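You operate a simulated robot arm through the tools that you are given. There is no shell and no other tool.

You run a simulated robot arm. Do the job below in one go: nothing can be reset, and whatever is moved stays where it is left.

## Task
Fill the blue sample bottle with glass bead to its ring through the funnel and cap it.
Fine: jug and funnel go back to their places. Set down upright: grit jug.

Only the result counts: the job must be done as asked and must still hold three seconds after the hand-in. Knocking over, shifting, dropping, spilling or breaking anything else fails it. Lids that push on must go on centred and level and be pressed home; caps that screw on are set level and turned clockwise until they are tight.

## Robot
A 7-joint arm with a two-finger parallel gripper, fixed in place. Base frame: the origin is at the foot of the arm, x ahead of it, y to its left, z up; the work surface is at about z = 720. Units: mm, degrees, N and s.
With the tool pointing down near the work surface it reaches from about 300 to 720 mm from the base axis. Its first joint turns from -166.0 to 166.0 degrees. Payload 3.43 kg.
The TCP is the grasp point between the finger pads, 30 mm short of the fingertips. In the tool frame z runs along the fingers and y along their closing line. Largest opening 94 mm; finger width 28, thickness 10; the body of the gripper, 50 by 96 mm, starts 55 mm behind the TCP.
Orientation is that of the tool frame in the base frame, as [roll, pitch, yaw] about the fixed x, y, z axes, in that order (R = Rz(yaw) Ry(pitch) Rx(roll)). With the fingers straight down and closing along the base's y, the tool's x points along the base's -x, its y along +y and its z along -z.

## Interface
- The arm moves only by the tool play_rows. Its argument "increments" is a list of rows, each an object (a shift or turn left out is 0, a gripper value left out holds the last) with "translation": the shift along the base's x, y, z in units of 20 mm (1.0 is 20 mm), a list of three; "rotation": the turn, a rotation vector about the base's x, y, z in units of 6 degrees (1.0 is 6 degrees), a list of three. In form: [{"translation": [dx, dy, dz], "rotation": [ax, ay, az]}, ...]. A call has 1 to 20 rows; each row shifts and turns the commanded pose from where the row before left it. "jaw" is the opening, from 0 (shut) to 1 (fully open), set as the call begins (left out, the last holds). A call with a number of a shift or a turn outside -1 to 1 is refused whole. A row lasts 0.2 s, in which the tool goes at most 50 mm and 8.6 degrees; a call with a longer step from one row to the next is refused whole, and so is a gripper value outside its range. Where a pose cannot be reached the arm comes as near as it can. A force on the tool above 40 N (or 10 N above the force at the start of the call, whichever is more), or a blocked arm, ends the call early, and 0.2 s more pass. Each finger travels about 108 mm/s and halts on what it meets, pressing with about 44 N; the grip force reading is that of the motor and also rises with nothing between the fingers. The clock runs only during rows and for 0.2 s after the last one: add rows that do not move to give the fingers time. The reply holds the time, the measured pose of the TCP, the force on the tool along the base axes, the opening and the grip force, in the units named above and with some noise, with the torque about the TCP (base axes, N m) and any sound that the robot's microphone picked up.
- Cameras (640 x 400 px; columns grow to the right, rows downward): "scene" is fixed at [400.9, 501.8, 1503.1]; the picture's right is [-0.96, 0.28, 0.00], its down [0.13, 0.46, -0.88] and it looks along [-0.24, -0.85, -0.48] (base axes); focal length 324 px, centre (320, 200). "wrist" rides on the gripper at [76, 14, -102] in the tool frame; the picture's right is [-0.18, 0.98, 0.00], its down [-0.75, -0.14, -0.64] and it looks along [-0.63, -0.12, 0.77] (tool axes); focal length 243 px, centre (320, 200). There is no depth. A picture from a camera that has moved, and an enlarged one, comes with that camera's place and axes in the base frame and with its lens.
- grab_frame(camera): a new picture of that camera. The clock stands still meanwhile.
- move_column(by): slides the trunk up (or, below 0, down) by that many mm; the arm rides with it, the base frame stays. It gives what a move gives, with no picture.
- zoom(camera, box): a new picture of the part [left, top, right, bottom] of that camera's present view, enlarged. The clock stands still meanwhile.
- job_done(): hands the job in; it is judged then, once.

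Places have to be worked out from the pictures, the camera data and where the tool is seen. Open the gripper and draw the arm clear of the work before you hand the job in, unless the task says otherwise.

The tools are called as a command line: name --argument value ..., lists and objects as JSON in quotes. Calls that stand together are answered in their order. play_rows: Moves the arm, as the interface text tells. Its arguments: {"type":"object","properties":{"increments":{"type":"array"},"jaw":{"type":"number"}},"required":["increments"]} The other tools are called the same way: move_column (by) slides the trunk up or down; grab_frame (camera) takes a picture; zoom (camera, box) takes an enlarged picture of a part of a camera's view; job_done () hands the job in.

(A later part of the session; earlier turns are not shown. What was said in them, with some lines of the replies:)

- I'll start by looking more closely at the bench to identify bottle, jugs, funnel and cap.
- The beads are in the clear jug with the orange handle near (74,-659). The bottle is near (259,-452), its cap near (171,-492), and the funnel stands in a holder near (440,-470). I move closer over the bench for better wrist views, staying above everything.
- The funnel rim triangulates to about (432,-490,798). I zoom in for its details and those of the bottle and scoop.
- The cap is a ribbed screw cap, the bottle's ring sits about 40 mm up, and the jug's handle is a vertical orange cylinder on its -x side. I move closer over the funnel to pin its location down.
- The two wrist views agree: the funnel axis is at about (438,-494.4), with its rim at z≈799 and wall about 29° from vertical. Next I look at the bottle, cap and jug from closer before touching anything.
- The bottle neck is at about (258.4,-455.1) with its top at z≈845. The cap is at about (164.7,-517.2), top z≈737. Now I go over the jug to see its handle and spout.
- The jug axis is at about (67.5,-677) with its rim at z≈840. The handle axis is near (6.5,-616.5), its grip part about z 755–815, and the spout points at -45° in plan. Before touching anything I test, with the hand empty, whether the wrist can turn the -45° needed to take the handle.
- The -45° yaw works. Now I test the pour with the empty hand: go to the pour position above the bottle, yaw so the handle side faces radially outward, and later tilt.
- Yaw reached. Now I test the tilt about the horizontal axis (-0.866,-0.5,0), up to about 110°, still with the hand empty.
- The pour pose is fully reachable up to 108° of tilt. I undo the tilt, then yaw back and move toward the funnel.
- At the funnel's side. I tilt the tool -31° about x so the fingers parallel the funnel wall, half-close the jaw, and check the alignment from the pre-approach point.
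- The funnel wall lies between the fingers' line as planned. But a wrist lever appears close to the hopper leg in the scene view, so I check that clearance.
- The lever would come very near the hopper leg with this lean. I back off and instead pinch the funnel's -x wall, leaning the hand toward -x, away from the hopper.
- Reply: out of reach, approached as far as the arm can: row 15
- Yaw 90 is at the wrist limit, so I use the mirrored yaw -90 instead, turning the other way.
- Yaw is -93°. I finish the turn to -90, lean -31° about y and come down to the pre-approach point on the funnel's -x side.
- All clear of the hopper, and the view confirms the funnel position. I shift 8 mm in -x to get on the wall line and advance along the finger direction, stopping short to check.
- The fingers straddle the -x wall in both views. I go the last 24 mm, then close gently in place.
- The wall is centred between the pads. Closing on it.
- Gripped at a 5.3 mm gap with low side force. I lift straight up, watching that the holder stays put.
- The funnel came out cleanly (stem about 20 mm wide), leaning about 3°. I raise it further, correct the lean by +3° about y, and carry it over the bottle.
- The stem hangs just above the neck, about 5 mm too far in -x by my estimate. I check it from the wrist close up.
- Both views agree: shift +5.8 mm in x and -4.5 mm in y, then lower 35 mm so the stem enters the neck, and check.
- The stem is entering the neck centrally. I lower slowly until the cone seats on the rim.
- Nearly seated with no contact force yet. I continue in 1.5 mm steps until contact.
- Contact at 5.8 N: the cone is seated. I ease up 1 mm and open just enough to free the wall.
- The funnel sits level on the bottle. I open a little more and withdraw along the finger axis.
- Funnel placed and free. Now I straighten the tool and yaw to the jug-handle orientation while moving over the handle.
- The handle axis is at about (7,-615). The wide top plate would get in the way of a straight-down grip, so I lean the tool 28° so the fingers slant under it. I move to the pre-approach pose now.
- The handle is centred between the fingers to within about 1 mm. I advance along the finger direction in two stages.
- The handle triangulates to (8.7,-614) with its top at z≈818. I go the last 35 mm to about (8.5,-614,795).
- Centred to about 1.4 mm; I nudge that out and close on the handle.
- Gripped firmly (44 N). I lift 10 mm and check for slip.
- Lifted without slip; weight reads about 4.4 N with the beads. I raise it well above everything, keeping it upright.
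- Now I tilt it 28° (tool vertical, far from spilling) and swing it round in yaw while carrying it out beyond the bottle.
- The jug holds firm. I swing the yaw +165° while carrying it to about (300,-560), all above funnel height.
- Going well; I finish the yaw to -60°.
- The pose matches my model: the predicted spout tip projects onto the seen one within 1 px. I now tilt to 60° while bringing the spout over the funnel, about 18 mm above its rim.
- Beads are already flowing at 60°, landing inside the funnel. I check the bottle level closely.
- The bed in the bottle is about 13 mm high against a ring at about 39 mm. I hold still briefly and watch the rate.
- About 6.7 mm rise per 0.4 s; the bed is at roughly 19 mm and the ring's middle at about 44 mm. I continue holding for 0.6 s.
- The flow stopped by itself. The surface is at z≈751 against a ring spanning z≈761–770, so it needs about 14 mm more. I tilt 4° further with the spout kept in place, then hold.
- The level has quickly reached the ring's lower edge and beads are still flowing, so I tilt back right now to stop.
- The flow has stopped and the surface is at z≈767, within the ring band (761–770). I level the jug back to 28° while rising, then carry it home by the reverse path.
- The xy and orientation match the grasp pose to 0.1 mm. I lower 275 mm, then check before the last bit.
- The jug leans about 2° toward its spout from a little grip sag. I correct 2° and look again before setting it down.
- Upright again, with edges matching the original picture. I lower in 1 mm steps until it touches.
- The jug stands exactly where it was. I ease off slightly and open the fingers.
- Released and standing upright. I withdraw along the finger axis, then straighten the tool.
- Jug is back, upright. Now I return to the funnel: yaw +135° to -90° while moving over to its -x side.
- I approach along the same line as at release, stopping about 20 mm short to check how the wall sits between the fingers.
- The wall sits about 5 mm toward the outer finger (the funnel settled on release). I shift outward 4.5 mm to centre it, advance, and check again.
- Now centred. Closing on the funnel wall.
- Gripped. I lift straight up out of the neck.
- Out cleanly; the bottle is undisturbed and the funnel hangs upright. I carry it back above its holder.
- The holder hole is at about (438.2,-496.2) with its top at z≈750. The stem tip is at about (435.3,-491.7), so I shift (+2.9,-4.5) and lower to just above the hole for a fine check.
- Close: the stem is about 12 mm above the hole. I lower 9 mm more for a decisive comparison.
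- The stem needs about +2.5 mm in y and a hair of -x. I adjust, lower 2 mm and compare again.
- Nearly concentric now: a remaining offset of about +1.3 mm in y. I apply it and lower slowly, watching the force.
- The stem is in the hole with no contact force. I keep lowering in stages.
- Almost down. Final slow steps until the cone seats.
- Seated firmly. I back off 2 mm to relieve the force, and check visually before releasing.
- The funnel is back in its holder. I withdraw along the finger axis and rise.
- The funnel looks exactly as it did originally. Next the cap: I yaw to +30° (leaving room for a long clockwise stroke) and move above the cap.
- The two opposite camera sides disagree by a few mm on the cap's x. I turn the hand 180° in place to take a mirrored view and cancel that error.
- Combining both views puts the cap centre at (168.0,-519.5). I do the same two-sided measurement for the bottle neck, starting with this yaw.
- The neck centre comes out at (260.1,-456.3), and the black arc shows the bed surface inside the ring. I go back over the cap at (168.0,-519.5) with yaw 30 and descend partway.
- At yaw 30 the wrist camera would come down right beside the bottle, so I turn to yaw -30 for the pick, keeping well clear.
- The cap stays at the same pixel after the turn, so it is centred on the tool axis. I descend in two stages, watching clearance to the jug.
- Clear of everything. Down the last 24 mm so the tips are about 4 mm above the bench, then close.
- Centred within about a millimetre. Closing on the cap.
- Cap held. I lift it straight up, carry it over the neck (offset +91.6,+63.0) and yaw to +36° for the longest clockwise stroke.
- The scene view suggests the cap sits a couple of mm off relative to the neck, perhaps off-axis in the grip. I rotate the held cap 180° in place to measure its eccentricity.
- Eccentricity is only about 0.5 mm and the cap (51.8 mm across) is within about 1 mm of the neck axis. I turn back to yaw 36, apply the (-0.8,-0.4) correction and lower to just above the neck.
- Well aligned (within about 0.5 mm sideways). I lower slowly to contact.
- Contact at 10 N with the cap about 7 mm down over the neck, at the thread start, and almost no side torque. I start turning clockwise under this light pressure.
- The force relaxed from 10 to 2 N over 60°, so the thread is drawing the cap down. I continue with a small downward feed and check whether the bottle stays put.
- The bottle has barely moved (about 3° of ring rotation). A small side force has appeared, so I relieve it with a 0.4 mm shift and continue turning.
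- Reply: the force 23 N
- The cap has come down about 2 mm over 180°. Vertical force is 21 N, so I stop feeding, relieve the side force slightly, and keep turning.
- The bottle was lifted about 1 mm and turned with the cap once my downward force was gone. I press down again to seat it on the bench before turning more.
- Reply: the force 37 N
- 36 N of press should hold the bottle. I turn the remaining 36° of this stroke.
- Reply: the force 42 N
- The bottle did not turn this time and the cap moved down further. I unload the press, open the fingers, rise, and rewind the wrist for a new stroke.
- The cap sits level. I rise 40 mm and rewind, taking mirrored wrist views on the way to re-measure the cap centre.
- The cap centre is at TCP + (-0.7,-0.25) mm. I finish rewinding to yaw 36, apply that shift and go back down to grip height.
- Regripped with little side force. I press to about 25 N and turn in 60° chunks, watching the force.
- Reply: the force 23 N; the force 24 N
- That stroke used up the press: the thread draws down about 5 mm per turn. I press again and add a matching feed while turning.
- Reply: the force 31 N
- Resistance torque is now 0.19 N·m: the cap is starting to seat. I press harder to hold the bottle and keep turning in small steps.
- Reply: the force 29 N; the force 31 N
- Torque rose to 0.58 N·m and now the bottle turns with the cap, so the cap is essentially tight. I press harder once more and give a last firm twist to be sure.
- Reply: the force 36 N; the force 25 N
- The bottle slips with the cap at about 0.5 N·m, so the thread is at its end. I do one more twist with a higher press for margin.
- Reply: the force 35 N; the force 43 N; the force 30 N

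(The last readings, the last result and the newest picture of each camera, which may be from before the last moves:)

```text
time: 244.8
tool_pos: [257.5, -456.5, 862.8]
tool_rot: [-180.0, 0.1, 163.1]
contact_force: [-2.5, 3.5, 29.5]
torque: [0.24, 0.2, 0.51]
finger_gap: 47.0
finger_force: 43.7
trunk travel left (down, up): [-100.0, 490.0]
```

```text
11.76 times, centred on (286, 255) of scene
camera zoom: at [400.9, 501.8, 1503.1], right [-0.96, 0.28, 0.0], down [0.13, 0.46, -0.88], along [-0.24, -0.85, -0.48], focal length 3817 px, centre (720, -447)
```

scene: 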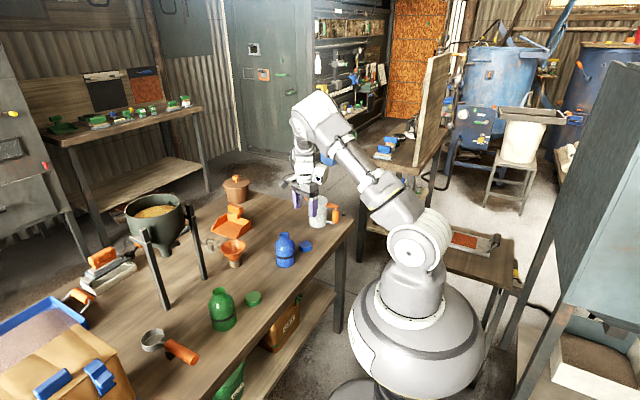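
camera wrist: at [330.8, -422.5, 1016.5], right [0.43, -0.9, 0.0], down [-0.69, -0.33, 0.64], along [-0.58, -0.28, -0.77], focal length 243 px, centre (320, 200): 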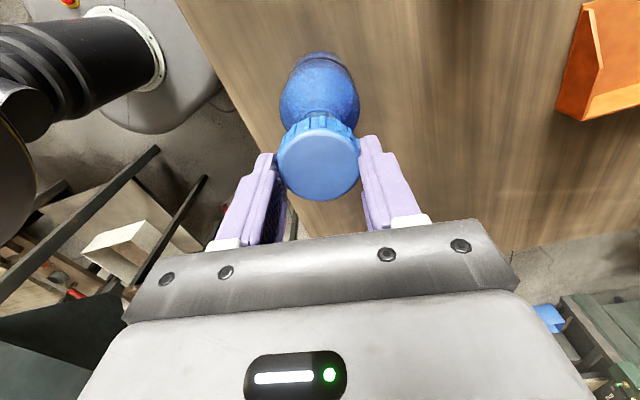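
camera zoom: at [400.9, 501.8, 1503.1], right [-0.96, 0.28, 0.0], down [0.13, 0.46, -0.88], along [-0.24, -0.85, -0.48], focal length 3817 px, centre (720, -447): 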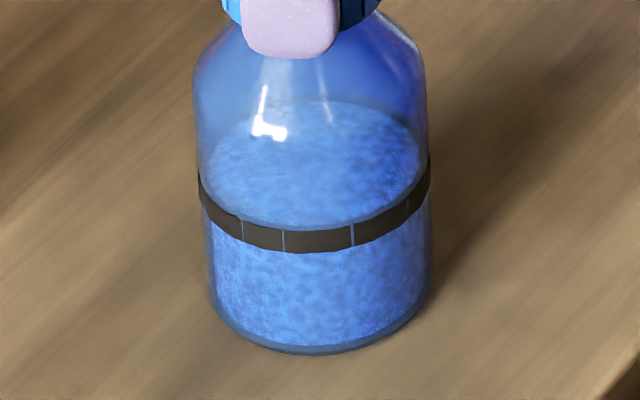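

The cap is tight: 0.5 N·m against a bottle that now turns as one with it. I unload, open and lift away.

play_rows --increments '[{"translation": [0, 0, 0.04]}, {"translation": [0, 0, 0.03]}, {}]'

play_rows --increments '[{}, {}, {}]' --jaw 0.8

zoom --camera "scene" --box '[266, 208, 306, 272]'

```text
time: 245.6
tool_pos: [259.6, -457.8, 863.3]
tool_rot: [-179.9, -0.1, 163.2]
contact_force: [0.3, -0.8, -5.2]
torque: [0.02, 0.01, 0.0]
finger_gap: 47.3
finger_force: 43.9
trunk travel left (down, up): [-100.0, 490.0]
```

```text
time: 246.4
tool_pos: [257.3, -457.0, 864.8]
tool_rot: [-180.0, 0.0, 163.3]
contact_force: [0.3, -0.3, 0.1]
torque: [-0.01, 0.0, -0.03]
finger_gap: 75.3
finger_force: 0.1
trunk travel left (down, up): [-100.0, 490.0]
```

```text
6.25 times, centred on (286, 240) of scene
camera zoom: at [400.9, 501.8, 1503.1], right [-0.96, 0.28, 0.0], down [0.13, 0.46, -0.88], along [-0.24, -0.85, -0.48], focal length 2028 px, centre (532, -50)
```

zoom: 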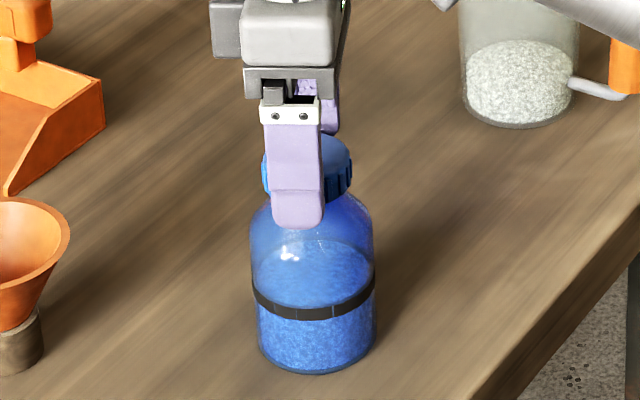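

Released. I raise the hand straight up and well clear, then inspect.

play_rows --increments '[{"translation": [0, 0, 0.5]}, {"translation": [0, 0, 1]}, {"translation": [0, 0, 1]}, {"translation": [0, 0, 1]}, {"translation": [0, 0, 1]}, {"translation": [0, 0, 1]}, {"translation": [0, 0, 1]}, {"translation": [0, 0, 1]}, {"translation": [0, 0, 1]}, {"translation": [-0.8, 0.6, 0.5]}, {"translation": [-0.8, 0.6, 0.5]}, {"translation": [-0.8, 0.6, 0.5]}, {"translation": [-0.8, 0.6, 0]}, {"translation": [-0.8, 0.6, 0]}, {}, {}]'

grab_frame --camera "scene"

zoom --camera "scene" --box '[266, 222, 306, 272]'

grab_frame --camera "wrist"

```text
time: 249.8
tool_pos: [179.9, -397.1, 1062.1]
tool_rot: [180.0, 0.1, 163.2]
contact_force: [0.2, 0.3, 0.0]
torque: [-0.01, -0.01, -0.02]
finger_gap: 75.4
finger_force: 0.1
trunk travel left (down, up): [-100.0, 490.0]
```

```text
taken
```

scene: 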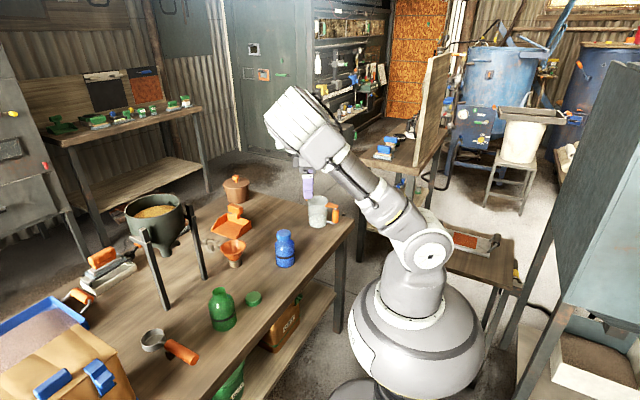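

```text
8.00 times, centred on (286, 247) of scene
camera zoom: at [400.9, 501.8, 1503.1], right [-0.96, 0.28, 0.0], down [0.13, 0.46, -0.88], along [-0.24, -0.85, -0.48], focal length 2595 px, centre (592, -176)
```

zoom: 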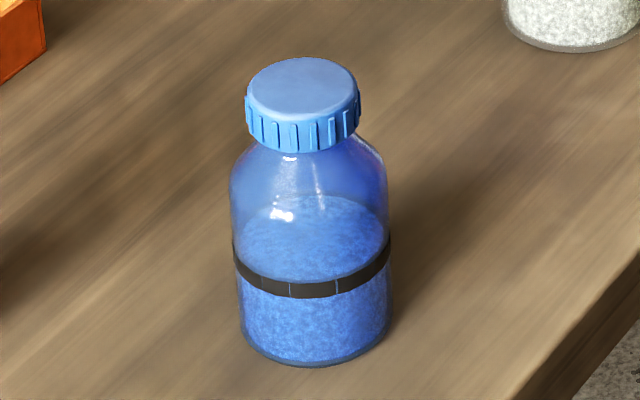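

```text
taken
camera wrist: at [111.0, -360.9, 1164.4], right [0.46, 0.89, 0.0], down [0.68, -0.35, 0.64], along [0.57, -0.3, -0.77], focal length 243 px, centre (320, 200)
```

wrist: 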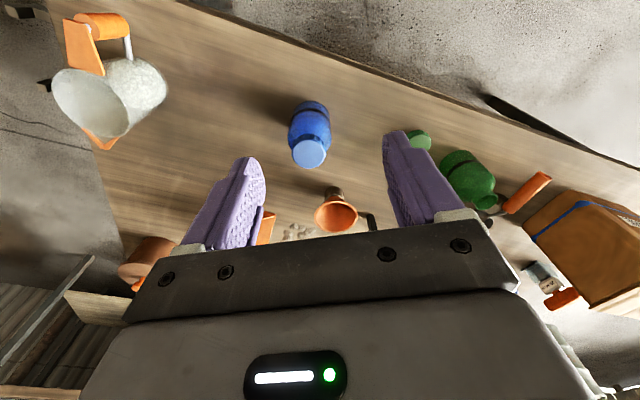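

The capped bottle stands upright with its beads at the ring, the cap level. The jug and funnel are back in their places, nothing is spilled, and the arm is clear with the gripper open. I hand the job in.

job_done

```text
The job is handed in.
```

The blue bottle is filled with glass bead to its ring and capped, and I've handed the job in.

- **Fill:** the bead surface sits at about z = 767 mm; the ring spans about 761–770 mm. The camera shows no spilled beads.
- **Cap:** it sits level and was turned clockwise to about 0.5 N·m. At that point the bottle slid round with the cap, so I couldn't tighten it further or measure a higher torque.
- **Jug:** it is upright in its original place with the leftover beads in it.
- **Funnel:** it is back in its holder and looks the same as at the start.
- **Bottle position:** it moved about 1–2 mm and turned on the bench while I screwed on the cap. Nothing else on the bench looks disturbed.

The gripper is open and the arm is clear of the work.
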